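You operate a simulated robot arm through the tools that you are given. There is no shell and no other tool. Be economical: measure what you need, move in short steps, check, and stop when the job is done.

Carry out the task below with a simulated robot arm. There is one attempt and no reset: what you move stays moved.

## Task
Open out the plain carton in the jig and stand it beside the jig.
Fine: sliding block in before the lever swings; lever and block end where they began. Set down upright: plain carton. Where these are worked on the way, their far stop is far enough and under half their travel is too little: sliding block.

Only the result counts: the job must be done as asked and must still hold three seconds after the hand-in. Knocking over, shifting, dropping, spilling or breaking anything else fails it.

## Robot
A 7-joint arm with a fingered hand on a trunk, on a base that drives. Base frame: it is fixed to the floor where the robot stands at the start and does not move with it; the origin is under the middle of the robot, x ahead of it, y to its left, z up; the surface under the hand at the start is at about z = 80. Lengths are in cm, angles in rad, forces in N, time in s.
With the tool pointing down near the work surface it reaches from about 18 to 64 cm from the robot's upright axis, wherever it stands. Its first joint turns from -2.007 to 2.007 rad. Places, roughly: carton [-150, 200, 75]; clear spot beside the jig [70, -40, 80]; labelled carton [-175, 200, 75]; long blue lever [70, 0, 90]; sliding block [50, 20, 90]; small carton [-200, -50, 75]. Payload 3.1 kg.
The TCP is the grasp point between the finger pads, 2.2 cm short of the fingertips. In the tool frame z runs along the fingers and y along their closing line. Largest opening 11.2 cm; the body of the gripper starts 6 cm behind the TCP. The gripper is a hand of 3 fingers: y runs from the thumb to the fingers, the wrist lies at [0, 0, -21.8] in the tool frame, and closing takes about 1.5 s.
Orientation is told as [roll, pitch, yaw] about the base's x, y, z axes, in that order, counted from this pose: with the fingers straight down and closing along the base's y, the tool's x points along the base's -x, its y along +y and its z along -z.

## Interface
- The arm moves only by the tool arm_command. Its argument "rows" is one flat list of numbers, 6 for each row, row after row: the shift along the tool's x, y, z in cm, then the turn, a rotation vector about the tool's x, y, z in rad. In form: [x, y, z, ax, ay, az, x, y, z, ax, ay, az, ...]. A call has 1 to 8 rows; each row shifts and turns the commanded pose from where the row before left it, along the tool's axes as they then stand. "jaw" is the finger opening in cm, from 0 to 11.2, set as the call begins (left out, the last holds). Rows are played at 5 a second. More than 5 cm and 0.15 rad between two rows, or a gripper value outside its range, and nothing of the call is played. Where a pose cannot be reached the arm comes as near as it can. A force on the tool above 40 N (or 10 N above the force at the start of the call, whichever is more), or a blocked arm, ends the call early, and 0.2 s more pass. The fingers move at their own pace (about 10.8 cm/s each) and stop on an object; they squeeze with about 33 N. The grip force told is the motor's: it shows also when the fingers shut on nothing. Time passes only in rows, and 0.2 s behind the last, so rows that do not move let the fingers close. The reply holds the time, the measured pose of the TCP, the force on the tool along the base axes, the opening and the grip force, in the units named above and with some noise, with the torque about the TCP (base axes, N m) and any sound that the robot's microphone picked up.
- Cameras (640 x 400 px; columns grow to the right, rows downward): "scene" is now at [2.73, 11.89, 166.82]; the picture's right is [-0.30, -0.95, 0.00], its down [-0.72, 0.23, -0.65] and it looks along [0.62, -0.20, -0.76] (base axes); focal length 295 px, centre (320, 200). "wrist" rides on the gripper at [6.6, 0.3, -8] in the tool frame; the picture's right is [-0.05, 1.00, 0.00], its down [-0.77, -0.04, -0.64] and it looks along [-0.64, -0.03, 0.77] (tool axes); focal length 275 px, centre (320, 200). There is no depth. A picture from a camera that has moved, and an enlarged one, comes with that camera's place and axes in the base frame and with its lens. The place of the scene camera against the robot may be out by one fixed shift of up to 1.8 cm in any direction.
- get_image(camera): a new picture of that camera. The clock stands still meanwhile.
- move_column(by): slides the trunk up (or, below 0, down) by that many cm; the arm and the scene camera ride with it, the base frame stays. It gives what a move gives, with no picture.
- drive_base(legs): drives the robot by 1 to 6 legs, each [ahead, left, turn to the left] in cm, cm and rad, along the robot's own axes; the way and the turn of a leg run together, so that a leg with both is an arc; at most 150 cm and 3.142 rad a leg. The arm and the cameras ride along, it lands a little off, and it stops where it bumps. It gives what a move gives.
- hand_shape(shape): the hand has 3 fingers and takes this shape, open, in about a second: jaw (thumb against the fingers, like two jaws); tri (thumb and two fingers); tip (a fingertip pinch); poke (one finger out to press); point (the index stretched); flat (the hand flat); cup (the hand cupped); fist (a fist). The gripper value then closes the fingers along that shape, each until it touches; the sizes above hold for jaw. It gives what a move gives, with no picture.
- pan_tilt(pan, tilt): turns the head with the scene camera to pan (to the left, within 2.705 rad either way) and tilt (down, from -0.506 to 1.204), counted from straight ahead of the robot. It gives what a move gives.
- inspect(camera, box): a new picture of the part [left, top, right, bottom] of that camera's present view, enlarged. The clock stands still meanwhile.
- finish_job(): hands the job in; it is judged then, once.

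Work in short steps. Places have to be worked out from the pictures, the camera data and where the tool is seen: move nearer, look again, correct. Check each grasp and each placing, and mend what went wrong. You have 120 turns and 78 pictures in all, those below and enlarged ones among them. Open the gripper and draw the arm clear of the work before you hand the job in, unless the task says otherwise; then end with one line.

The tools are called after "Emit:" by a JSON object that holds its "api" and its "payload". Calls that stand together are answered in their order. arm_command: Moves the arm, as the interface text tells. Its arguments: {"type":"object","properties":{"rows":{"type":"array","items":{"type":"number"}},"jaw":{"type":"number"}},"required":["rows"]} The other tools are called the same way: move_column (by) slides the trunk up or down; hand_shape (shape) gives the hand a shape; drive_base (legs) drives the base; pan_tilt (pan, tilt) turns the head that bears the scene camera; get_image (camera) takes a picture; inspect (camera, box) takes an enlarged picture of a part of a camera's view; finish_job () hands the job in.

At the start:

```text
clock: 0.0
position: [39.3, -14.59, 127.85]
tool_rot: [-0.001, 0.0, -0.001]
contact_force: [-0.3, 0.9, -0.2]
moment: [-0.01, 0.01, -0.03]
width: 11.2
grip_force: 0.0
shape: jaw
trunk travel left (down, up): [-80.0, 19.0]
robot x, y, heading: [0.02, 0.2, -0.001]
head pan, tilt: [-0.305, 0.862]
```

scene: 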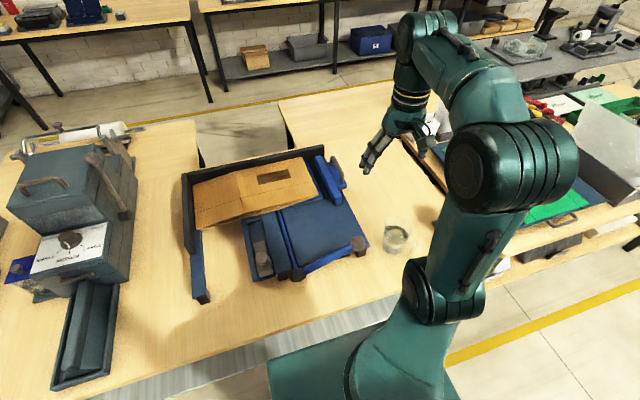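
wrist: 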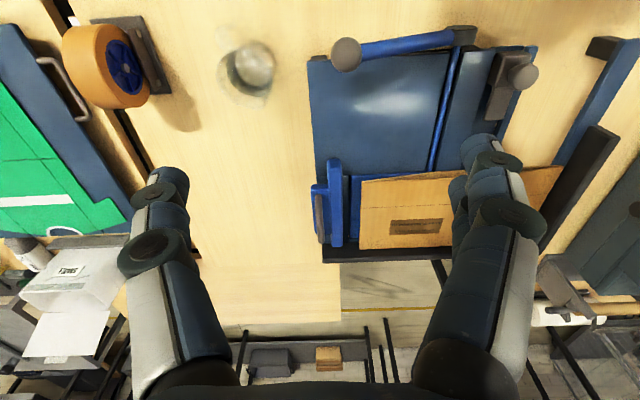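

I'll begin by looking closely at the jig and the flat carton in it.

Emit:
{"api": "inspect", "payload": {"camera": "scene", "box": [160, 120, 400, 320]}}

Emit:
{"api": "inspect", "payload": {"camera": "wrist", "box": [280, 0, 640, 280]}}

```text
2.00 times, centred on (280, 220) of scene
camera zoom: at [2.73, 11.89, 166.82], right [-0.3, -0.95, 0.0], down [-0.72, 0.23, -0.65], along [0.62, -0.2, -0.76], focal length 590 px, centre (400, 160)
```

zoom: 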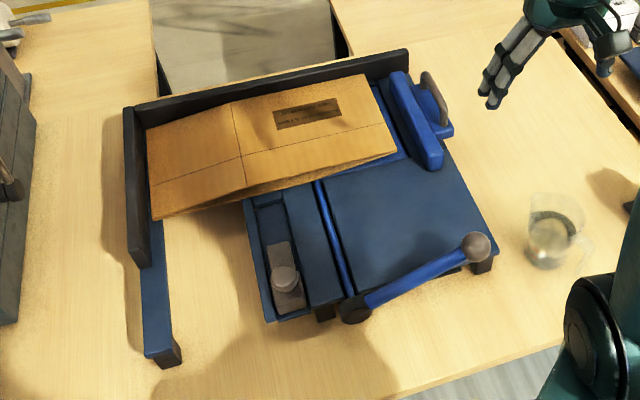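

```text
1.43 times, centred on (460, 140) of wrist
camera zoom: at [32.62, -14.14, 135.96], right [0.05, 1.0, 0.0], down [0.77, -0.04, 0.64], along [0.64, -0.03, -0.77], focal length 393 px, centre (120, 286)
```

zoom: 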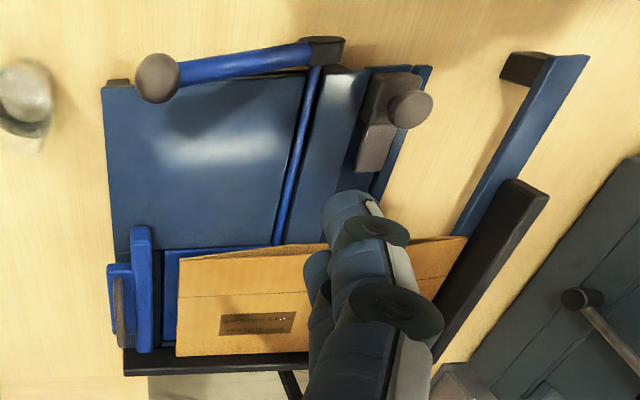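

The card in the jig carries a printed patch. I'll read it, and look at the far cartons behind the robot.

Emit:
{"api": "inspect", "payload": {"camera": "scene", "box": [240, 160, 320, 210]}}

Emit:
{"api": "pan_tilt", "payload": {"pan": 2.25, "tilt": 0.4}}

Emit:
{"api": "get_image", "payload": {"camera": "scene"}}

```text
8.00 times, centred on (280, 185) of scene
camera zoom: at [2.73, 11.89, 166.82], right [-0.3, -0.95, 0.0], down [-0.72, 0.23, -0.65], along [0.62, -0.2, -0.76], focal length 2359 px, centre (640, 320)
```

zoom: 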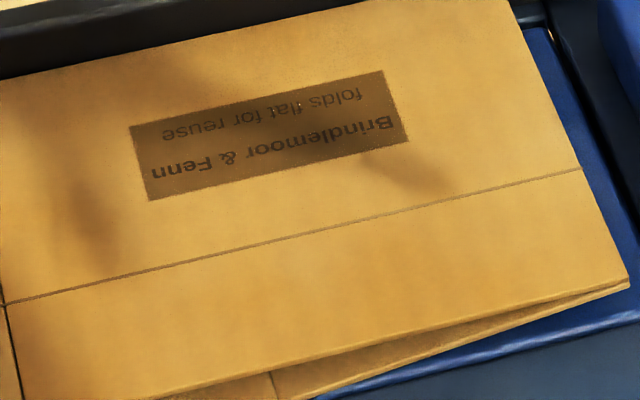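

```text
clock: 2.3
position: [39.38, -14.56, 128.05]
tool_rot: [-0.001, -0.001, 0.0]
contact_force: [-0.5, 0.0, -0.3]
moment: [-0.05, 0.0, 0.02]
width: 11.18
grip_force: 0.1
shape: jaw
trunk travel left (down, up): [-80.0, 19.0]
robot x, y, heading: [-0.06, 0.04, 0.002]
head pan, tilt: [2.25, 0.4]
```

```text
72 pictures are left
camera scene: at [-10.48, 21.44, 170.83], right [0.78, 0.63, 0.0], down [0.24, -0.3, -0.92], along [-0.58, 0.72, -0.39], focal length 295 px, centre (320, 200)
```

scene: 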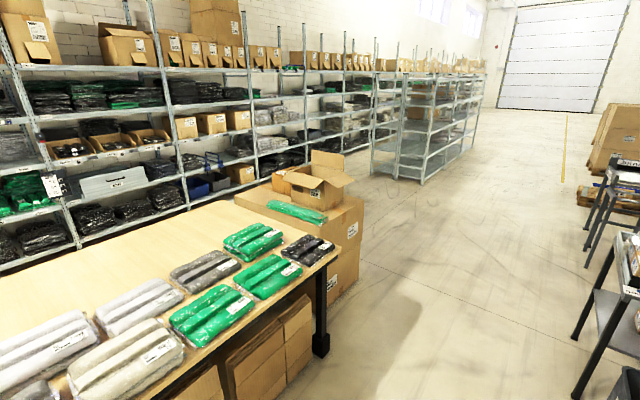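

The listed carton spots fall around pixel (320,200); I'll enlarge there.

Emit:
{"api": "inspect", "payload": {"camera": "scene", "box": [230, 140, 380, 240]}}

Emit:
{"api": "pan_tilt", "payload": {"pan": -2.7, "tilt": 0.5}}

Emit:
{"api": "get_image", "payload": {"camera": "scene"}}

```text
4.00 times, centred on (305, 190) of scene
camera zoom: at [-10.48, 21.44, 170.83], right [0.78, 0.63, 0.0], down [0.24, -0.3, -0.92], along [-0.58, 0.72, -0.39], focal length 1179 px, centre (380, 240)
```

zoom: 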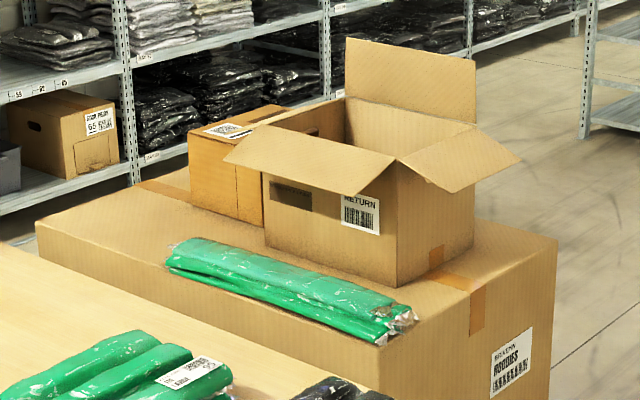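

```text
clock: 6.2
position: [39.21, -14.59, 127.88]
tool_rot: [0.0, 0.001, 0.0]
contact_force: [-0.4, -0.1, -0.4]
moment: [-0.03, 0.03, -0.03]
width: 11.19
grip_force: 0.2
shape: jaw
trunk travel left (down, up): [-80.0, 19.0]
robot x, y, heading: [0.15, -0.32, -0.001]
head pan, tilt: [-2.7, 0.499]
```

```text
70 pictures are left
camera scene: at [-12.89, 10.33, 169.91], right [-0.43, 0.9, 0.0], down [0.43, 0.2, -0.88], along [-0.79, -0.38, -0.48], focal length 295 px, centre (320, 200)
```

scene: 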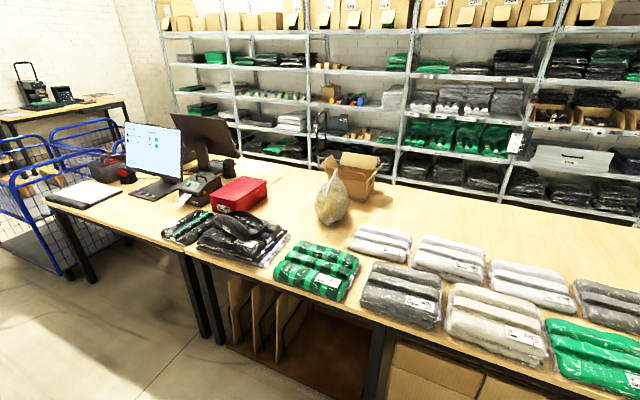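

The loose cartons back there are only stock; the flat, unlabelled one in the jig is the target. I'll turn the head back to the jig and study the mechanism.

Emit:
{"api": "pan_tilt", "payload": {"pan": -0.1, "tilt": 0.9}}

Emit:
{"api": "get_image", "payload": {"camera": "scene"}}

Emit:
{"api": "inspect", "payload": {"camera": "wrist", "box": [300, 10, 560, 172]}}

```text
clock: 8.5
position: [39.27, -14.52, 127.98]
tool_rot: [0.001, 0.001, -0.001]
contact_force: [-0.4, 0.6, 0.9]
moment: [-0.02, -0.05, -0.02]
width: 11.18
grip_force: 0.0
shape: jaw
trunk travel left (down, up): [-80.0, 19.0]
robot x, y, heading: [-0.21, 0.24, -0.001]
head pan, tilt: [-0.099, 0.901]
```

```text
69 pictures are left
camera scene: at [2.85, 13.47, 166.53], right [-0.1, -0.99, 0.0], down [-0.78, 0.08, -0.62], along [0.62, -0.06, -0.78], focal length 295 px, centre (320, 200)
```

scene: 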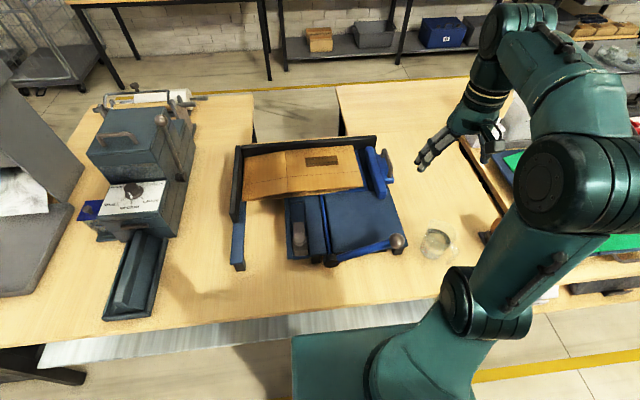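

```text
2.46 times, centred on (430, 91) of wrist
camera zoom: at [32.62, -14.15, 135.96], right [0.05, 1.0, 0.0], down [0.77, -0.04, 0.64], along [0.64, -0.03, -0.77], focal length 678 px, centre (49, 468)
```

zoom: 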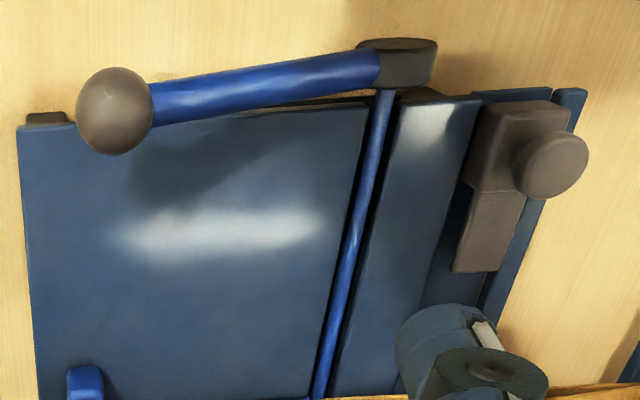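

I'll shift the hand left so the wrist camera views the jig between the fingers.

Emit:
{"api": "arm_command", "payload": {"rows": [1, 4.5, 0, 0, 0, 0, 1, 4.5, 0, 0, 0, 0, 1, 4.5, 0, 0, 0, 0, 1, 4, 0, 0, 0, 0]}}

Emit:
{"api": "get_image", "payload": {"camera": "wrist"}}

Emit:
{"api": "inspect", "payload": {"camera": "scene", "box": [220, 120, 420, 280]}}

```text
clock: 9.5
position: [35.29, 3.13, 127.89]
tool_rot: [-0.001, -0.001, 0.0]
contact_force: [0.0, 0.4, 0.1]
moment: [-0.03, 0.01, 0.0]
width: 11.21
grip_force: 0.1
shape: jaw
trunk travel left (down, up): [-80.0, 19.0]
robot x, y, heading: [-0.04, 0.34, -0.001]
head pan, tilt: [-0.099, 0.901]
```

```text
67 pictures are left
camera wrist: at [28.7, 3.63, 135.87], right [0.05, 1.0, 0.0], down [0.77, -0.04, 0.64], along [0.64, -0.03, -0.77], focal length 275 px, centre (320, 200)
```

wrist: 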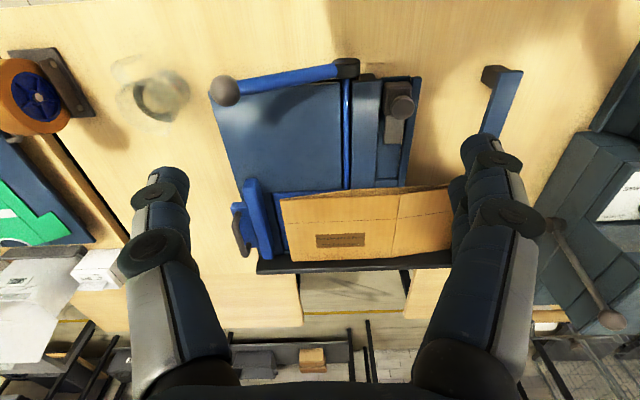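

```text
2.50 times, centred on (320, 200) of scene
camera zoom: at [2.86, 13.68, 166.51], right [-0.1, -1.0, 0.0], down [-0.78, 0.08, -0.62], along [0.62, -0.06, -0.78], focal length 737 px, centre (320, 200)
```

zoom: 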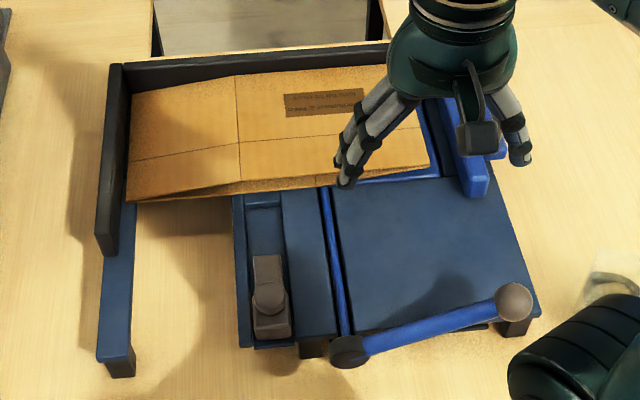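

From two wrist views I put the block's knob at about (46, 16, 92), the lever ball at (41.7, -11, 94) and the lever hub at (41, 7, 88). I move above the knob, staying high.

Emit:
{"api": "arm_command", "payload": {"rows": [-2.6, 3.2, 3, 0, 0, 0, -2.7, 3.3, 3, 0, 0, 0, -2.7, 3.3, 3.5, 0, 0, 0, -2.7, 3.2, 3.5, 0, 0, 0, 0, 0, 4, 0, 0, 0, 0, 0, 4, 0, 0, 0], "jaw": 8}}

Emit:
{"api": "get_image", "payload": {"camera": "wrist"}}

Emit:
{"api": "get_image", "payload": {"camera": "scene"}}

```text
refused: row 1 steps farther than a row can; nothing moved
```

```text
65 pictures are left
camera wrist: at [28.7, 3.63, 135.87], right [0.05, 1.0, 0.0], down [0.77, -0.04, 0.64], along [0.64, -0.03, -0.77], focal length 275 px, centre (320, 200)
```

wrist: 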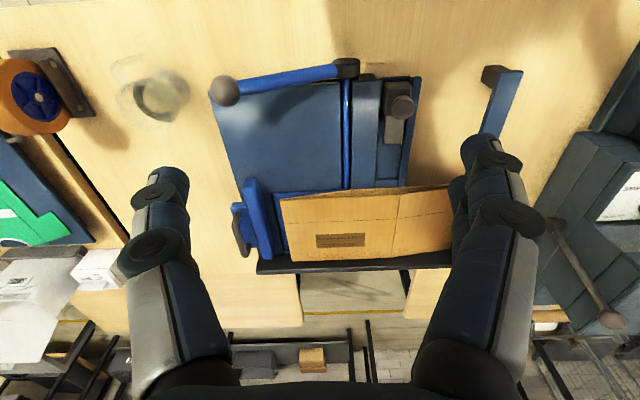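

```text
64 pictures are left
camera scene: at [2.86, 13.68, 166.51], right [-0.1, -1.0, 0.0], down [-0.78, 0.08, -0.62], along [0.62, -0.06, -0.78], focal length 295 px, centre (320, 200)
```

scene: 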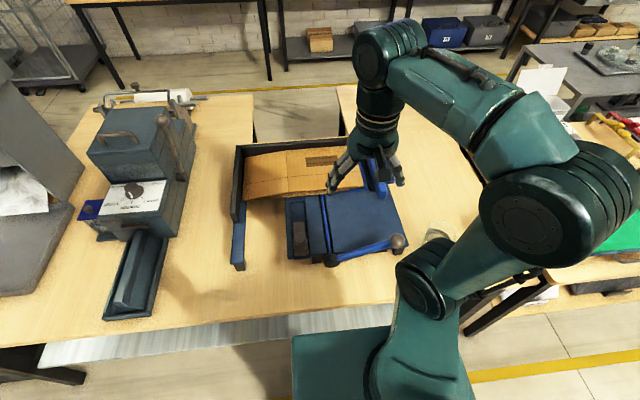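

The step was a touch over 5 cm; I'll use smaller rows and look after the move.

Emit:
{"api": "arm_command", "payload": {"rows": [-2.1, 2.6, 3, 0, 0, 0, -2.1, 2.6, 3, 0, 0, 0, -2.1, 2.6, 3, 0, 0, 0, -2.2, 2.6, 3, 0, 0, 0, -2.2, 2.6, 3, 0, 0, 0, 0, 0, 4, 0, 0, 0, 0, 0, 4, 0, 0, 0], "jaw": 8}}

Emit:
{"api": "get_image", "payload": {"camera": "wrist"}}

Emit:
{"api": "inspect", "payload": {"camera": "scene", "box": [220, 120, 420, 280]}}

```text
clock: 11.1
position: [46.14, 16.12, 105.0]
tool_rot: [-0.001, -0.002, 0.0]
contact_force: [-0.4, -0.4, 0.3]
moment: [-0.02, -0.02, -0.01]
width: 8.02
grip_force: 0.1
shape: jaw
trunk travel left (down, up): [-80.0, 19.0]
robot x, y, heading: [-0.15, 0.06, 0.002]
head pan, tilt: [-0.099, 0.901]
```

```text
63 pictures are left
camera wrist: at [39.54, 16.59, 113.04], right [0.05, 1.0, 0.0], down [0.77, -0.04, 0.64], along [0.63, -0.03, -0.77], focal length 275 px, centre (320, 200)
```

wrist: 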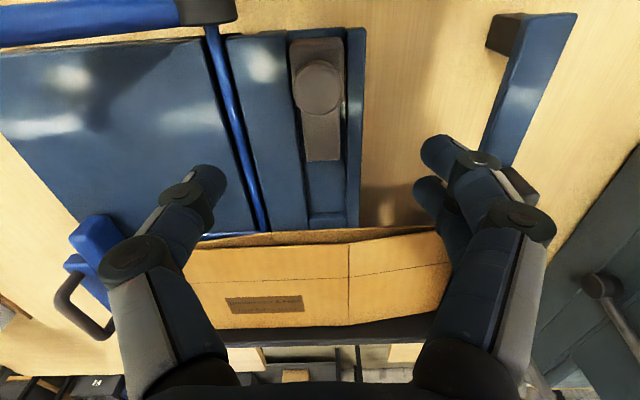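

```text
2.50 times, centred on (320, 200) of scene
camera zoom: at [3.0, 13.61, 166.51], right [-0.1, -1.0, 0.0], down [-0.78, 0.08, -0.62], along [0.62, -0.06, -0.78], focal length 737 px, centre (320, 200)
```

zoom: 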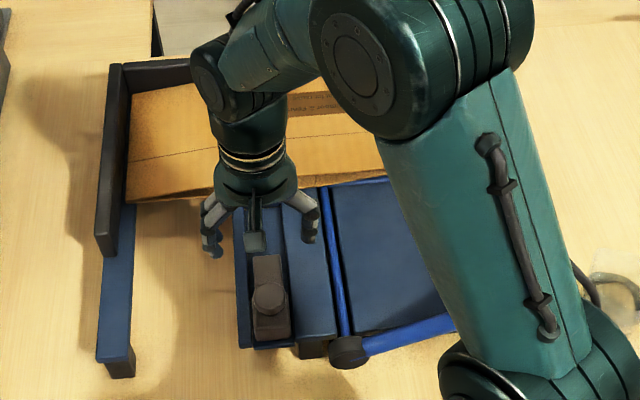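

The hand stands over the knob (seen at about (46, 16.2)). I lower to TCP z≈91.7 and close on the knob.

Emit:
{"api": "arm_command", "payload": {"rows": [0, 0, 4, 0, 0, 0, 0, 0, 4, 0, 0, 0, 0, 0, 3, 0, 0, 0, 0, 0, 2, 0, 0, 0], "jaw": 6.5}}

Emit:
{"api": "get_image", "payload": {"camera": "wrist"}}

```text
clock: 12.1
position: [46.13, 15.93, 91.91]
tool_rot: [0.0, -0.001, -0.001]
contact_force: [-0.8, 0.9, 0.0]
moment: [0.0, -0.02, 0.0]
width: 6.52
grip_force: 0.0
shape: jaw
trunk travel left (down, up): [-80.0, 19.0]
robot x, y, heading: [0.06, 0.1, 0.001]
head pan, tilt: [-0.099, 0.901]
```

```text
61 pictures are left
camera wrist: at [39.33, 16.38, 99.98], right [0.05, 1.0, 0.0], down [0.77, -0.04, 0.64], along [0.64, -0.03, -0.77], focal length 275 px, centre (320, 200)
```

wrist: 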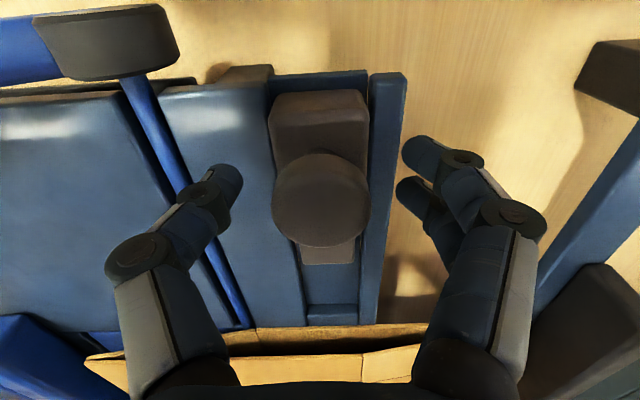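

The knob is central between the fingers. I close.

Emit:
{"api": "arm_command", "payload": {"rows": [0, 0, 0.7, 0, 0, 0, 0, 0, 0, 0, 0, 0, 0, 0, 0, 0, 0, 0, 0, 0, 0, 0, 0, 0, 0, 0, 0, 0, 0, 0, 0, 0, 0, 0, 0, 0, 0, 0, 0, 0, 0, 0, 0, 0, 0, 0, 0, 0], "jaw": 0}}

Emit:
{"api": "get_image", "payload": {"camera": "wrist"}}

```text
clock: 13.9
position: [45.95, 15.89, 91.34]
tool_rot: [0.001, -0.001, 0.0]
contact_force: [0.1, -10.2, 6.1]
moment: [-0.83, -0.07, 0.16]
width: 1.73
grip_force: 32.7
shape: jaw
trunk travel left (down, up): [-80.0, 19.0]
robot x, y, heading: [-0.01, 0.32, 0.003]
head pan, tilt: [-0.099, 0.901]
```

```text
60 pictures are left
camera wrist: at [39.23, 16.17, 99.35], right [0.05, 1.0, 0.0], down [0.77, -0.04, 0.64], along [0.64, -0.03, -0.77], focal length 275 px, centre (320, 200)
```

wrist: 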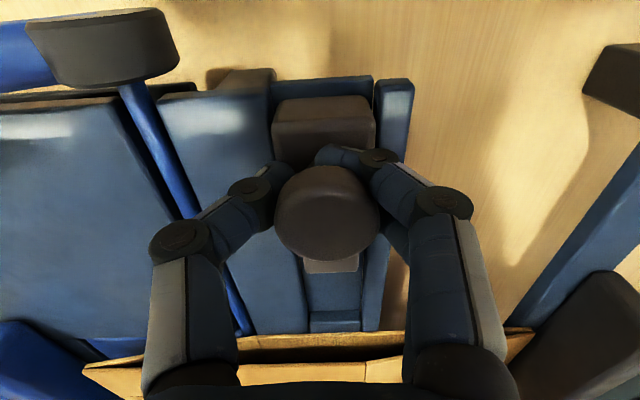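

The fingers hold the knob's stem (1.7 cm, 33 N). I slide it inwards (+x), easing the side load a little.

Emit:
{"api": "arm_command", "payload": {"rows": [-1, -0.2, -0.1, 0, 0, 0, -1, 0, 0, 0, 0, 0, -1, 0, 0, 0, 0, 0, -1, 0, 0, 0, 0, 0]}}

Emit:
{"api": "get_image", "payload": {"camera": "wrist"}}

```text
clock: 14.9
position: [49.97, 15.92, 91.31]
tool_rot: [0.0, -0.001, 0.0]
contact_force: [-1.7, -2.9, 2.9]
moment: [-0.61, -0.08, 0.09]
width: 1.71
grip_force: 32.6
shape: jaw
trunk travel left (down, up): [-80.0, 19.0]
robot x, y, heading: [0.05, -0.09, 0.001]
head pan, tilt: [-0.099, 0.901]
```

```text
59 pictures are left
camera wrist: at [43.34, 16.18, 99.34], right [0.05, 1.0, 0.0], down [0.77, -0.04, 0.64], along [0.64, -0.03, -0.77], focal length 275 px, centre (320, 200)
```

wrist: 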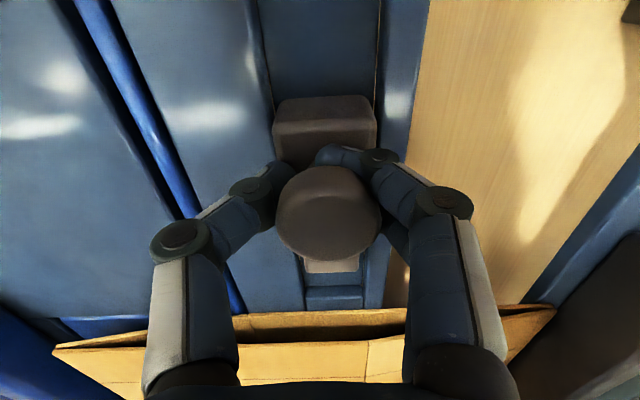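

The block slides freely (4 cm). I carry on to the stop.

Emit:
{"api": "arm_command", "payload": {"rows": [-1, 0, 0, 0, 0, 0, -1, 0, 0, 0, 0, 0, -1, 0, 0, 0, 0, 0, -1, 0, 0, 0, 0, 0, -1, 0, 0, 0, 0, 0]}}

Emit:
{"api": "get_image", "payload": {"camera": "wrist"}}

```text
clock: 16.1
position: [55.03, 15.76, 91.44]
tool_rot: [0.001, 0.001, 0.0]
contact_force: [-2.4, 2.0, -1.4]
moment: [-0.41, -0.06, 0.13]
width: 1.64
grip_force: 32.9
shape: jaw
trunk travel left (down, up): [-80.0, 19.0]
robot x, y, heading: [-0.09, 0.08, 0.004]
head pan, tilt: [-0.099, 0.901]
```

```text
58 pictures are left
camera wrist: at [48.39, 16.22, 99.36], right [0.05, 1.0, 0.0], down [0.77, -0.04, 0.64], along [0.64, -0.03, -0.77], focal length 275 px, centre (320, 200)
```

wrist: 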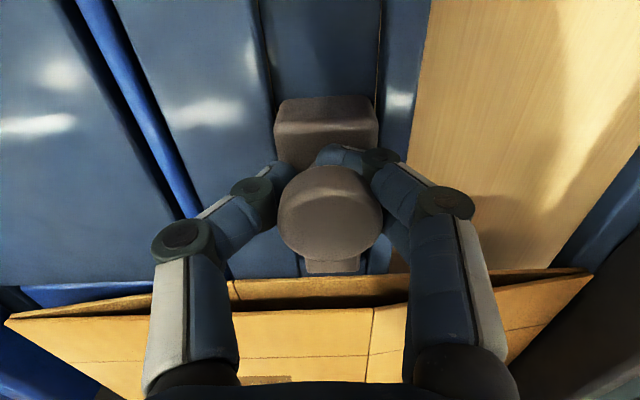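

Still free at 9 cm; the hand is still clear of the carton's lip. I continue in small steps.

Emit:
{"api": "arm_command", "payload": {"rows": [-0.7, 0, 0, 0, 0, 0, -0.7, 0, 0, 0, 0, 0, -0.7, 0, 0, 0, 0, 0, -0.7, 0, 0, 0, 0, 0, -0.7, 0, 0, 0, 0, 0]}}

Emit:
{"api": "get_image", "payload": {"camera": "wrist"}}

```text
clock: 17.3
position: [58.47, 15.89, 91.44]
tool_rot: [-0.001, 0.0, -0.001]
contact_force: [-1.5, 1.7, -4.6]
moment: [-0.38, -0.13, 0.15]
width: 1.66
grip_force: 33.0
shape: jaw
trunk travel left (down, up): [-80.0, 19.0]
robot x, y, heading: [-0.02, 0.07, 0.003]
head pan, tilt: [-0.099, 0.901]
```

```text
57 pictures are left
camera wrist: at [51.88, 16.25, 99.36], right [0.05, 1.0, 0.0], down [0.77, -0.04, 0.64], along [0.63, -0.03, -0.77], focal length 275 px, centre (320, 200)
```

wrist: 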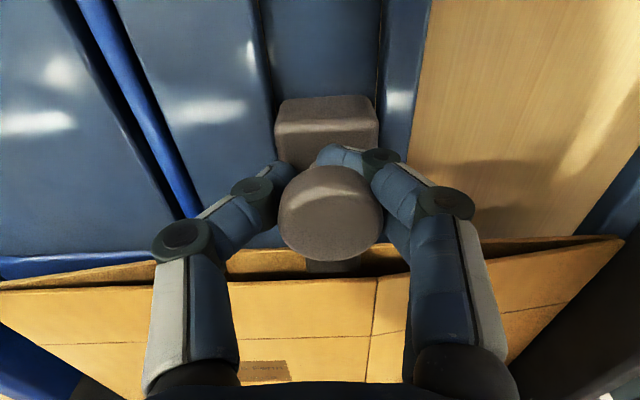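

The tongue is running into the carton's mouth as it should. I go on, gently, until it stops.

Emit:
{"api": "arm_command", "payload": {"rows": [-0.6, 0, 0, 0, 0, 0, -0.6, 0, 0, 0, 0, 0, -0.6, 0, 0, 0, 0, 0, -0.6, 0, 0, 0, 0, 0]}}

Emit:
{"api": "get_image", "payload": {"camera": "wrist"}}

```text
clock: 18.3
position: [60.89, 15.84, 91.4]
tool_rot: [-0.001, -0.001, 0.0]
contact_force: [-1.6, 3.7, -0.3]
moment: [-0.44, -0.07, 0.11]
width: 1.63
grip_force: 33.7
shape: jaw
trunk travel left (down, up): [-80.0, 19.0]
robot x, y, heading: [0.09, -0.34, -0.002]
head pan, tilt: [-0.099, 0.901]
```

```text
56 pictures are left
camera wrist: at [54.19, 16.27, 99.35], right [0.05, 1.0, 0.0], down [0.77, -0.04, 0.64], along [0.64, -0.03, -0.77], focal length 275 px, centre (320, 200)
```

wrist: 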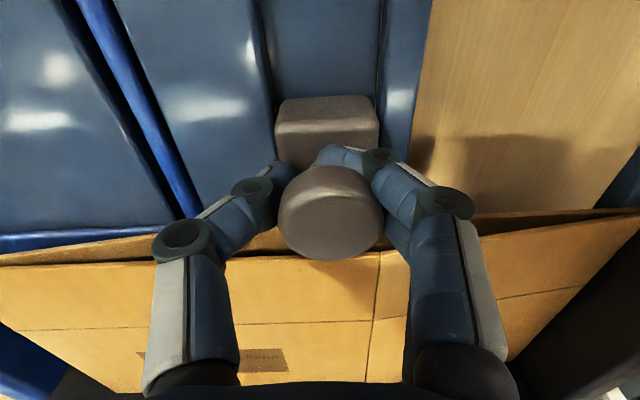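

Slid 15 cm with no stop yet. The force is tiny; I try a little more.

Emit:
{"api": "arm_command", "payload": {"rows": [-0.5, 0, 0, 0, 0, 0, -0.5, 0, 0, 0, 0, 0, -0.5, 0, 0, 0, 0, 0]}}

Emit:
{"api": "get_image", "payload": {"camera": "wrist"}}

Emit:
{"api": "inspect", "payload": {"camera": "scene", "box": [220, 120, 420, 280]}}

```text
clock: 19.1
position: [60.96, 15.82, 91.33]
tool_rot: [-0.005, 0.02, 0.006]
contact_force: [-14.9, 0.7, 11.7]
moment: [-0.53, -0.01, 0.26]
width: 1.63
grip_force: 33.3
shape: jaw
trunk travel left (down, up): [-80.0, 19.0]
robot x, y, heading: [-0.25, 0.03, 0.002]
head pan, tilt: [-0.099, 0.901]
stopped in row 3: the force on the tool passed its limit at 43 N (the readings are from after the stop); the commanded pose is now the measured one
```

```text
55 pictures are left
camera wrist: at [54.5, 16.28, 99.48], right [0.04, 1.0, -0.01], down [0.78, -0.03, 0.62], along [0.62, -0.03, -0.78], focal length 275 px, centre (320, 200)
```

wrist: 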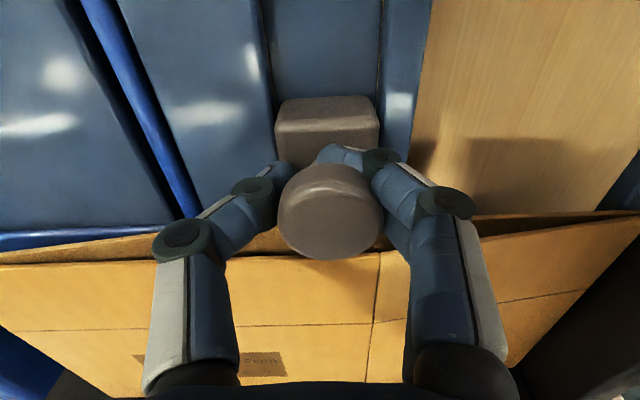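

```text
2.50 times, centred on (320, 200) of scene
camera zoom: at [2.14, 13.38, 166.59], right [-0.1, -1.0, 0.0], down [-0.78, 0.08, -0.62], along [0.62, -0.06, -0.78], focal length 737 px, centre (320, 200)
```

zoom: 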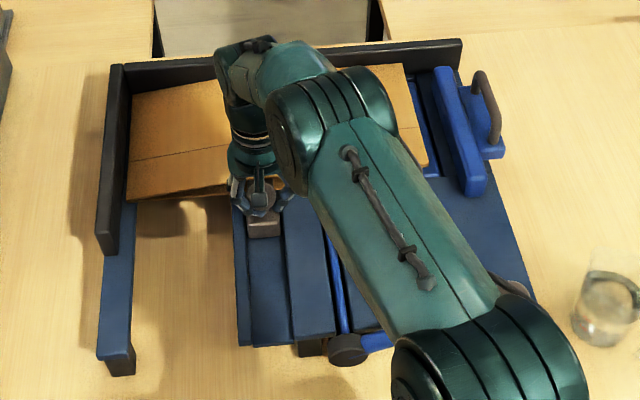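

It met a firm stop (43 N) after 15 cm: the block is fully in. I release and rise.

Emit:
{"api": "arm_command", "payload": {"rows": [0.3, 0, 0, 0, 0, 0, 0, 0, 0, 0, -0.02, 0, 0, 0, 0, 0, 0, 0, 0, 0, 0, 0, 0, 0, 0, 0, -3, 0, 0, 0, 0, 0, -4, 0, 0, 0, 0, 0, -4, 0, 0, 0, 0, 0, -4, 0, 0, 0], "jaw": 6.5}}

Emit:
{"api": "get_image", "payload": {"camera": "wrist"}}

```text
clock: 20.9
position: [61.04, 16.11, 105.84]
tool_rot: [-0.003, -0.002, 0.004]
contact_force: [-0.5, 0.2, -0.5]
moment: [-0.01, 0.01, -0.02]
width: 6.46
grip_force: 0.0
shape: jaw
trunk travel left (down, up): [-80.0, 19.0]
robot x, y, heading: [-0.2, 0.28, -0.002]
head pan, tilt: [-0.099, 0.901]
```

```text
53 pictures are left
camera wrist: at [54.34, 16.41, 113.87], right [0.04, 1.0, 0.0], down [0.77, -0.03, 0.64], along [0.64, -0.03, -0.77], focal length 275 px, centre (320, 200)
```

wrist: 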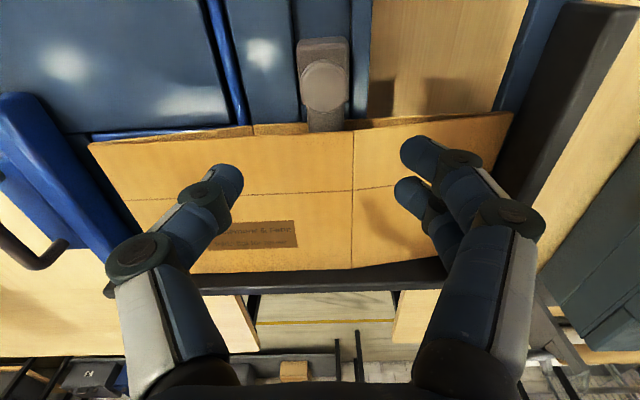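

The block is home. Next the lever: I move high above its ball (41.7, -11), then turn the hand a quarter so the fingers close along x and the ball can pivot between the pads.

Emit:
{"api": "arm_command", "payload": {"rows": [2.4, -3.4, -0.8, 0, 0, 0, 2.4, -3.4, -0.8, 0, 0, 0, 2.4, -3.4, -0.8, 0, 0, 0, 2.4, -3.4, -0.8, 0, 0, 0, 2.4, -3.4, -0.8, 0, 0, 0, 2.4, -3.4, -0.8, 0, 0, 0, 2.4, -3.4, -0.8, 0, 0, 0, 2.5, -3.3, -0.8, 0, 0, 0], "jaw": 9}}

Emit:
{"api": "arm_command", "payload": {"rows": [0, 0, 0, 0, 0, 0.145, 0, 0, 0, 0, 0, 0.145, 0, 0, 0, 0, 0, 0.145, 0, 0, 0, 0, 0, 0.145, 0, 0, 0, 0, 0, 0.145, 0, 0, 0, 0, 0, 0.145, 0, 0, 0, 0, 0, 0.145]}}

Emit:
{"api": "arm_command", "payload": {"rows": [0, 0, 0, 0, 0, 0.145, 0, 0, 0, 0, 0, 0.145, 0, 0, 0, 0, 0, 0.145, 0, 0, 0, 0, 0, 0.12]}}

Emit:
{"api": "get_image", "payload": {"camera": "wrist"}}

Emit:
{"api": "inspect", "payload": {"camera": "scene", "box": [220, 120, 420, 280]}}

```text
clock: 22.7
position: [41.74, -11.4, 112.61]
tool_rot: [-0.005, -0.001, 0.003]
contact_force: [0.3, 0.1, -0.5]
moment: [0.04, 0.0, -0.03]
width: 8.99
grip_force: 0.1
shape: jaw
trunk travel left (down, up): [-80.0, 19.0]
robot x, y, heading: [0.0, 0.07, 0.002]
head pan, tilt: [-0.099, 0.901]
```

```text
clock: 24.3
position: [41.93, -11.17, 112.52]
tool_rot: [-0.001, -0.005, -1.013]
contact_force: [-0.8, -0.4, -0.3]
moment: [-0.02, 0.03, 0.02]
width: 8.97
grip_force: 0.1
shape: jaw
trunk travel left (down, up): [-80.0, 19.0]
robot x, y, heading: [-0.26, -0.09, 0.006]
head pan, tilt: [-0.099, 0.901]
```

```text
clock: 25.3
position: [41.98, -11.23, 112.61]
tool_rot: [0.003, -0.004, -1.567]
contact_force: [-0.6, -0.1, -0.5]
moment: [-0.03, -0.02, 0.01]
width: 9.01
grip_force: 0.0
shape: jaw
trunk travel left (down, up): [-80.0, 19.0]
robot x, y, heading: [-0.17, -0.16, -0.003]
head pan, tilt: [-0.099, 0.901]
```

```text
52 pictures are left
camera wrist: at [42.23, -4.51, 120.52], right [1.0, -0.05, 0.0], down [-0.04, -0.77, 0.64], along [-0.03, -0.64, -0.77], focal length 275 px, centre (320, 200)
```

wrist: 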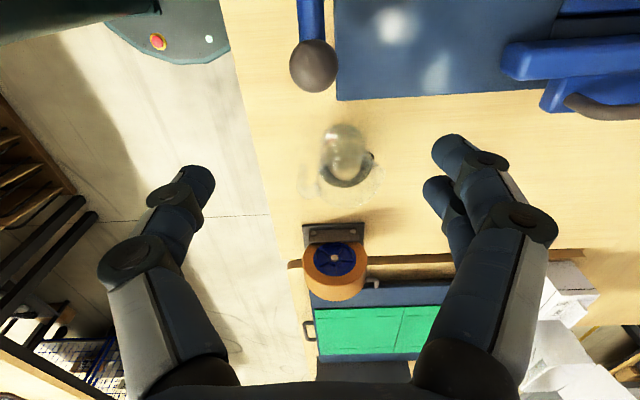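

```text
2.50 times, centred on (320, 200) of scene
camera zoom: at [2.79, 13.51, 166.52], right [-0.1, -1.0, 0.0], down [-0.78, 0.08, -0.62], along [0.62, -0.06, -0.78], focal length 737 px, centre (320, 200)
```

zoom: 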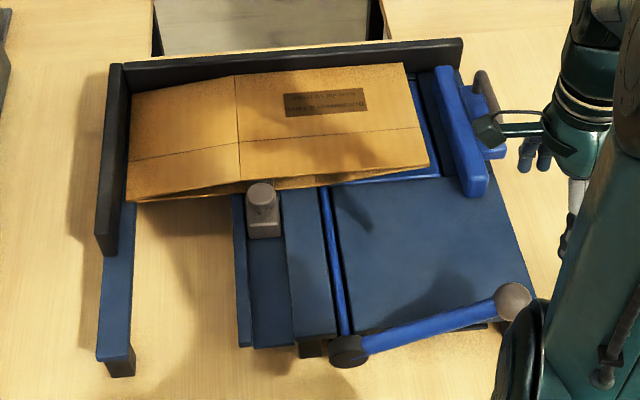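

The ball re-measures at (41.3, -11, 94), lining up. I descend around it with the fingers open.

Emit:
{"api": "arm_command", "payload": {"rows": [0, -0.5, 4, 0, 0, 0, 0, 0, 4, 0, 0, 0, 0, 0, 4, 0, 0, 0, 0, 0, 3, 0, 0, 0, 0, 0, 3, 0, 0, 0]}}

Emit:
{"api": "get_image", "payload": {"camera": "wrist"}}

```text
clock: 26.5
position: [41.6, -11.25, 94.3]
tool_rot: [0.0, -0.004, -1.566]
contact_force: [0.5, 1.0, -1.3]
moment: [0.01, 0.02, 0.01]
width: 8.99
grip_force: 0.0
shape: jaw
trunk travel left (down, up): [-80.0, 19.0]
robot x, y, heading: [-0.26, 0.19, 0.001]
head pan, tilt: [-0.099, 0.901]
```

```text
50 pictures are left
camera wrist: at [41.92, -4.54, 102.25], right [1.0, -0.04, 0.0], down [-0.03, -0.77, 0.64], along [-0.03, -0.64, -0.77], focal length 275 px, centre (320, 200)
```

wrist: 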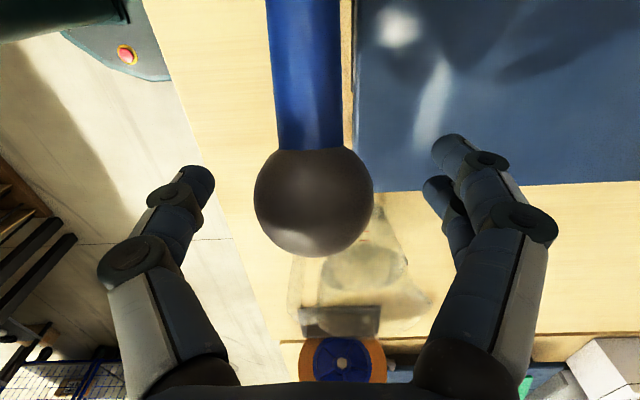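

The ball is centred between the fingers; I close on it.

Emit:
{"api": "arm_command", "payload": {"rows": [0, 0, 0, 0, 0, 0, 0, 0, 0, 0, 0, 0, 0, 0, 0, 0, 0, 0, 0, 0, 0, 0, 0, 0, 0, 0, 0, 0, 0, 0, 0, 0, 0, 0, 0, 0], "jaw": 0}}

```text
clock: 27.9
position: [41.53, -11.13, 94.47]
tool_rot: [0.001, -0.003, -1.566]
contact_force: [-5.6, 2.2, -5.1]
moment: [0.01, -0.03, -0.03]
width: 2.36
grip_force: 32.9
shape: jaw
trunk travel left (down, up): [-80.0, 19.0]
robot x, y, heading: [-0.14, -0.23, 0.004]
head pan, tilt: [-0.099, 0.901]
```

The opening of 2.4 cm is less than the ball's width; I check how it's held.

Emit:
{"api": "get_image", "payload": {"camera": "wrist"}}

```text
49 pictures are left
camera wrist: at [41.79, -4.48, 102.34], right [1.0, -0.04, 0.0], down [-0.03, -0.77, 0.64], along [-0.03, -0.64, -0.77], focal length 275 px, centre (320, 200)
```

wrist: 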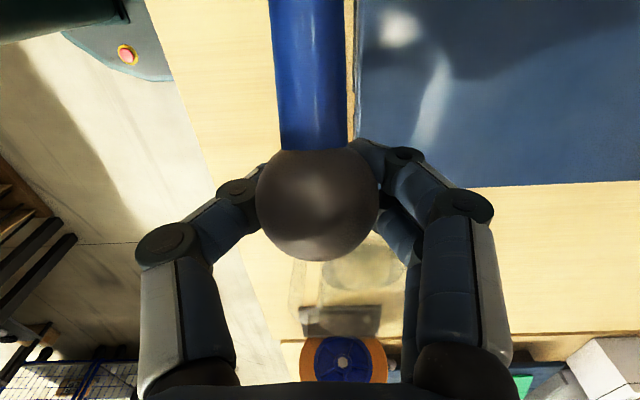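

The fingers cage the ball. I swing the lever up along its arc (radius ≈19.4 about the hub), first four small steps.

Emit:
{"api": "arm_command", "payload": {"rows": [0.73, 0, -1.79, 0, 0, 0, 0.91, 0, -1.72, 0, 0, 0, 1.07, 0, -1.61, 0, 0, 0, 1.23, 0, -1.5, 0, 0, 0]}}

```text
clock: 28.9
position: [41.61, -7.23, 101.38]
tool_rot: [0.005, -0.006, -1.566]
contact_force: [1.9, -2.9, -4.3]
moment: [-0.06, -0.01, -0.04]
width: 0.96
grip_force: 33.0
shape: jaw
trunk travel left (down, up): [-80.0, 19.0]
robot x, y, heading: [-0.02, 0.1, 0.001]
head pan, tilt: [-0.099, 0.901]
```

The opening has shrunk to 1 cm, so the ball may be slipping down; I look.

Emit:
{"api": "get_image", "payload": {"camera": "wrist"}}

Emit:
{"api": "inspect", "payload": {"camera": "scene", "box": [220, 120, 420, 280]}}

```text
48 pictures are left
camera wrist: at [41.83, -0.51, 109.26], right [1.0, -0.04, 0.0], down [-0.04, -0.77, 0.64], along [-0.03, -0.64, -0.77], focal length 275 px, centre (320, 200)
```

wrist: 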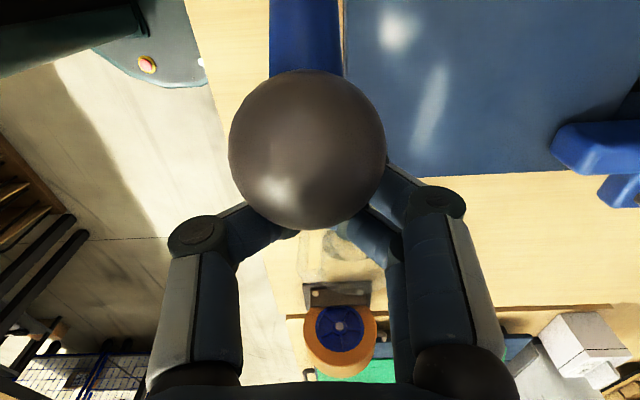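

```text
2.50 times, centred on (320, 200) of scene
camera zoom: at [2.89, 13.56, 166.52], right [-0.1, -1.0, 0.0], down [-0.78, 0.08, -0.62], along [0.62, -0.06, -0.78], focal length 737 px, centre (320, 200)
```

zoom: 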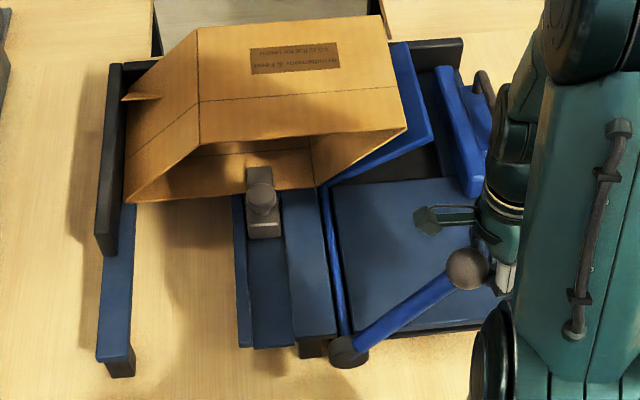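

It works: the flap is raising the carton open. The fingers now sit behind the ball, which suits pushing; I continue along the arc.

Emit:
{"api": "arm_command", "payload": {"rows": [1.4, 0, -1.36, 0, 0, 0, 1.53, 0, -1.21, 0, 0, 0, 1.64, 0, -1.05, 0, 0, 0, 1.74, 0, -0.89, 0, 0, 0]}}

Emit:
{"api": "get_image", "payload": {"camera": "wrist"}}

Emit:
{"api": "inspect", "payload": {"camera": "scene", "box": [220, 120, 420, 280]}}

```text
clock: 29.9
position: [41.4, -0.81, 105.71]
tool_rot: [0.002, -0.006, -1.566]
contact_force: [1.1, -1.0, -2.3]
moment: [-0.07, -0.01, 0.0]
width: 0.97
grip_force: 33.2
shape: jaw
trunk travel left (down, up): [-80.0, 19.0]
robot x, y, heading: [-0.37, -0.13, 0.002]
head pan, tilt: [-0.099, 0.901]
```

```text
46 pictures are left
camera wrist: at [41.65, 5.84, 113.66], right [1.0, -0.04, 0.0], down [-0.03, -0.77, 0.64], along [-0.03, -0.64, -0.77], focal length 275 px, centre (320, 200)
```

wrist: 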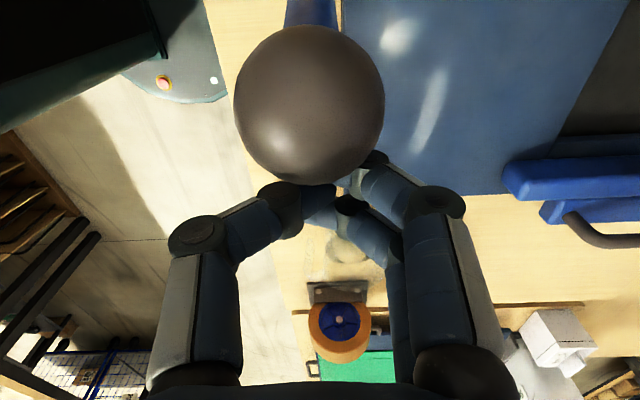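

```text
2.50 times, centred on (320, 200) of scene
camera zoom: at [2.83, 13.56, 166.52], right [-0.1, -1.0, 0.0], down [-0.78, 0.08, -0.62], along [0.62, -0.06, -0.78], focal length 737 px, centre (320, 200)
```

zoom: 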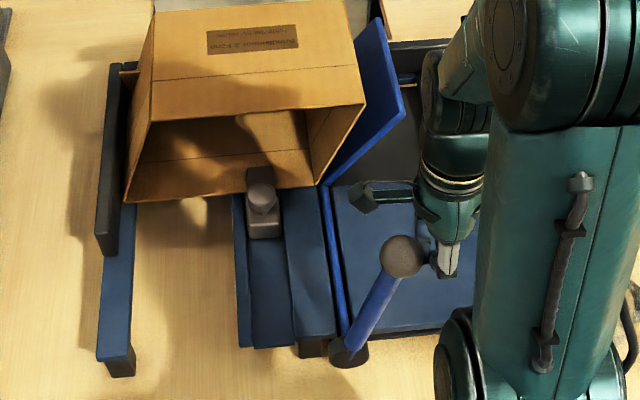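

The carton is half erected. I continue, keeping the fingers slightly lower behind the ball.

Emit:
{"api": "arm_command", "payload": {"rows": [1.8, 0, -0.5, 0, 0, 0, 1.85, 0, -0.3, 0, 0, 0, 1.9, 0, -0.2, 0, 0, 0]}}

Emit:
{"api": "inspect", "payload": {"camera": "scene", "box": [220, 120, 420, 280]}}

```text
clock: 30.7
position: [41.38, 4.67, 106.55]
tool_rot: [0.0, -0.005, -1.567]
contact_force: [1.2, -1.9, 0.5]
moment: [0.01, -0.01, 0.01]
width: 0.96
grip_force: 33.3
shape: jaw
trunk travel left (down, up): [-80.0, 19.0]
robot x, y, heading: [-0.15, 0.14, 0.003]
head pan, tilt: [-0.099, 0.901]
```

```text
2.50 times, centred on (320, 200) of scene
camera zoom: at [2.8, 13.54, 166.52], right [-0.1, -1.0, 0.0], down [-0.78, 0.08, -0.62], along [0.62, -0.06, -0.78], focal length 737 px, centre (320, 200)
```

zoom: 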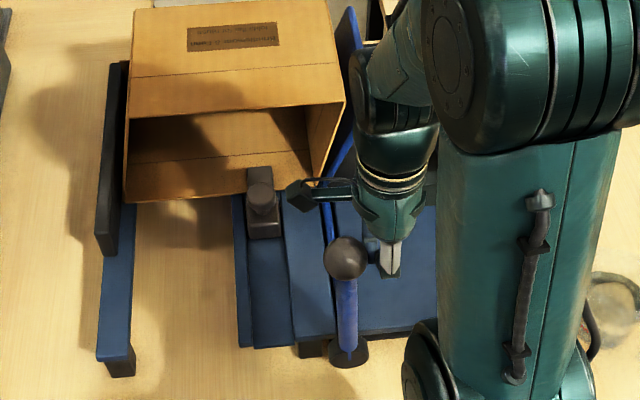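

Almost upright. I go on to the far stop.

Emit:
{"api": "arm_command", "payload": {"rows": [1.5, 0, 0, 0, 0, 0, 1.5, 0, 0.1, 0, 0, 0, 1.5, 0, 0.3, 0, 0, 0]}}

Emit:
{"api": "inspect", "payload": {"camera": "scene", "box": [220, 120, 420, 280]}}

```text
clock: 31.5
position: [41.42, 8.99, 106.24]
tool_rot: [0.002, -0.006, -1.566]
contact_force: [0.3, -1.2, 0.4]
moment: [-0.02, -0.02, -0.02]
width: 0.96
grip_force: 33.4
shape: jaw
trunk travel left (down, up): [-80.0, 19.0]
robot x, y, heading: [-0.39, 0.24, 0.002]
head pan, tilt: [-0.099, 0.901]
```

```text
2.50 times, centred on (320, 200) of scene
camera zoom: at [2.79, 13.54, 166.52], right [-0.1, -1.0, 0.0], down [-0.78, 0.08, -0.62], along [0.62, -0.06, -0.78], focal length 737 px, centre (320, 200)
```

zoom: 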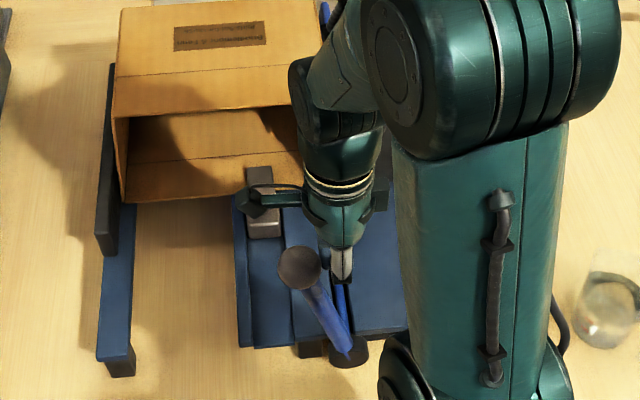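

Very little resistance still; a few more small steps to the stop.

Emit:
{"api": "arm_command", "payload": {"rows": [1, 0, 0.3, 0, 0, 0, 1, 0, 0.35, 0, 0, 0, 1, 0, 0.4, 0, 0, 0]}}

Emit:
{"api": "inspect", "payload": {"camera": "scene", "box": [220, 120, 420, 280]}}

```text
clock: 32.3
position: [41.11, 11.79, 105.34]
tool_rot: [0.001, -0.001, -1.569]
contact_force: [0.6, -5.6, 2.4]
moment: [-0.02, 0.03, 0.0]
width: 0.96
grip_force: 32.8
shape: jaw
trunk travel left (down, up): [-80.0, 19.0]
robot x, y, heading: [-0.03, -0.05, 0.001]
head pan, tilt: [-0.099, 0.901]
```

```text
2.50 times, centred on (320, 200) of scene
camera zoom: at [2.79, 13.15, 166.56], right [-0.1, -1.0, 0.0], down [-0.78, 0.08, -0.62], along [0.62, -0.06, -0.78], focal length 737 px, centre (320, 200)
```

zoom: 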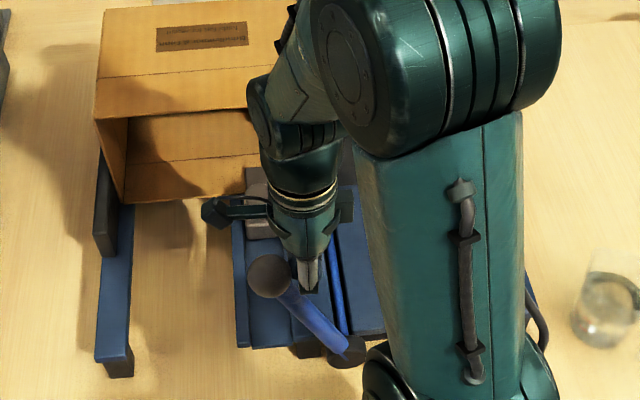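

Resistance begins to rise (5.6 N). A few half-centimetre steps to find the stop.

Emit:
{"api": "arm_command", "payload": {"rows": [0.6, 0, 0.25, 0, 0, 0, 0.6, 0, 0.3, 0, 0, 0, 0.6, 0, 0.3, 0, 0, 0]}}

Emit:
{"api": "inspect", "payload": {"camera": "scene", "box": [220, 120, 420, 280]}}

```text
clock: 32.9
position: [41.22, 12.13, 104.61]
tool_rot: [-0.005, -0.01, -1.579]
contact_force: [1.4, -29.1, 5.2]
moment: [-0.15, -0.03, 0.01]
width: 0.99
grip_force: 33.1
shape: jaw
trunk travel left (down, up): [-80.0, 19.0]
robot x, y, heading: [0.06, -0.31, -0.002]
head pan, tilt: [-0.099, 0.901]
stopped in row 3: the force on the tool passed its limit at 44 N (the readings are from after the stop); the commanded pose is now the measured one
```

```text
2.50 times, centred on (320, 200) of scene
camera zoom: at [2.85, 12.9, 166.57], right [-0.1, -0.99, 0.0], down [-0.78, 0.08, -0.62], along [0.62, -0.06, -0.78], focal length 737 px, centre (320, 200)
```

zoom: 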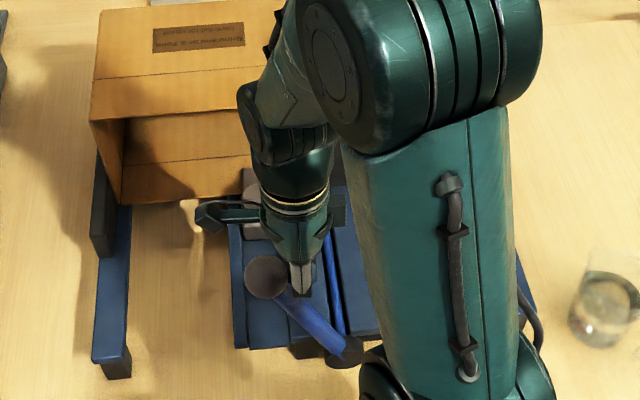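

The lever is at its far stop. I back off, open and rise above the ball to re-grip it for the return swing.

Emit:
{"api": "arm_command", "payload": {"rows": [-1, 0, 0, 0, 0, 0, -1, 0, 0, 0, 0, 0, 0, 0, -3, 0, 0, 0, 0, 0, -4, 0, 0, 0, 0, 0, -4, 0, 0, 0], "jaw": 9}}

Emit:
{"api": "get_image", "payload": {"camera": "wrist"}}

Emit:
{"api": "inspect", "payload": {"camera": "scene", "box": [220, 120, 420, 280]}}

```text
clock: 34.1
position: [41.1, 10.81, 115.72]
tool_rot: [-0.002, -0.007, -1.575]
contact_force: [-0.7, 0.6, 1.2]
moment: [0.02, 0.0, -0.01]
width: 8.98
grip_force: 0.1
shape: jaw
trunk travel left (down, up): [-80.0, 19.0]
robot x, y, heading: [0.32, -0.06, 0.001]
head pan, tilt: [-0.099, 0.901]
```

```text
40 pictures are left
camera wrist: at [41.42, 17.48, 123.66], right [1.0, -0.05, 0.0], down [-0.04, -0.77, 0.64], along [-0.03, -0.64, -0.77], focal length 275 px, centre (320, 200)
```

wrist: 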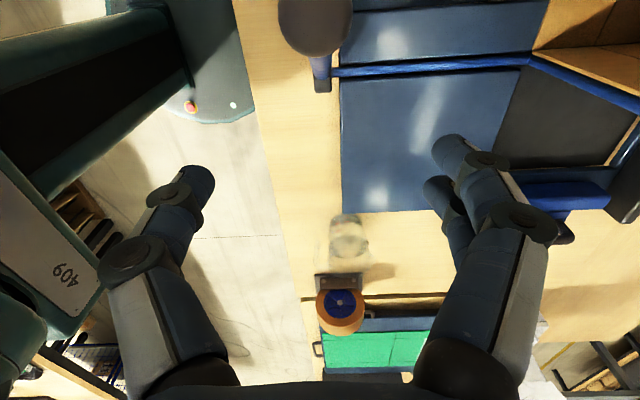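

```text
2.50 times, centred on (320, 200) of scene
camera zoom: at [2.74, 13.38, 166.53], right [-0.1, -0.99, 0.0], down [-0.78, 0.08, -0.62], along [0.62, -0.06, -0.78], focal length 737 px, centre (320, 200)
```

zoom: 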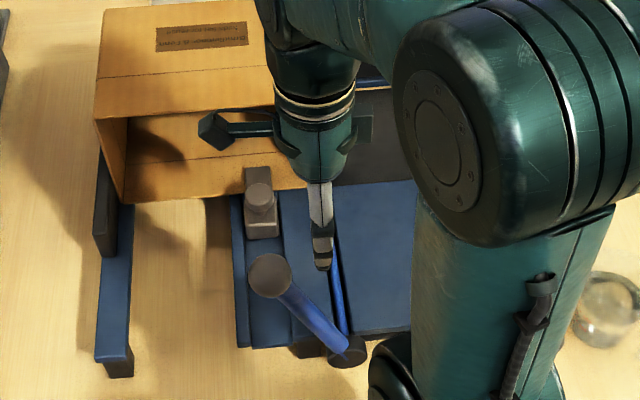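

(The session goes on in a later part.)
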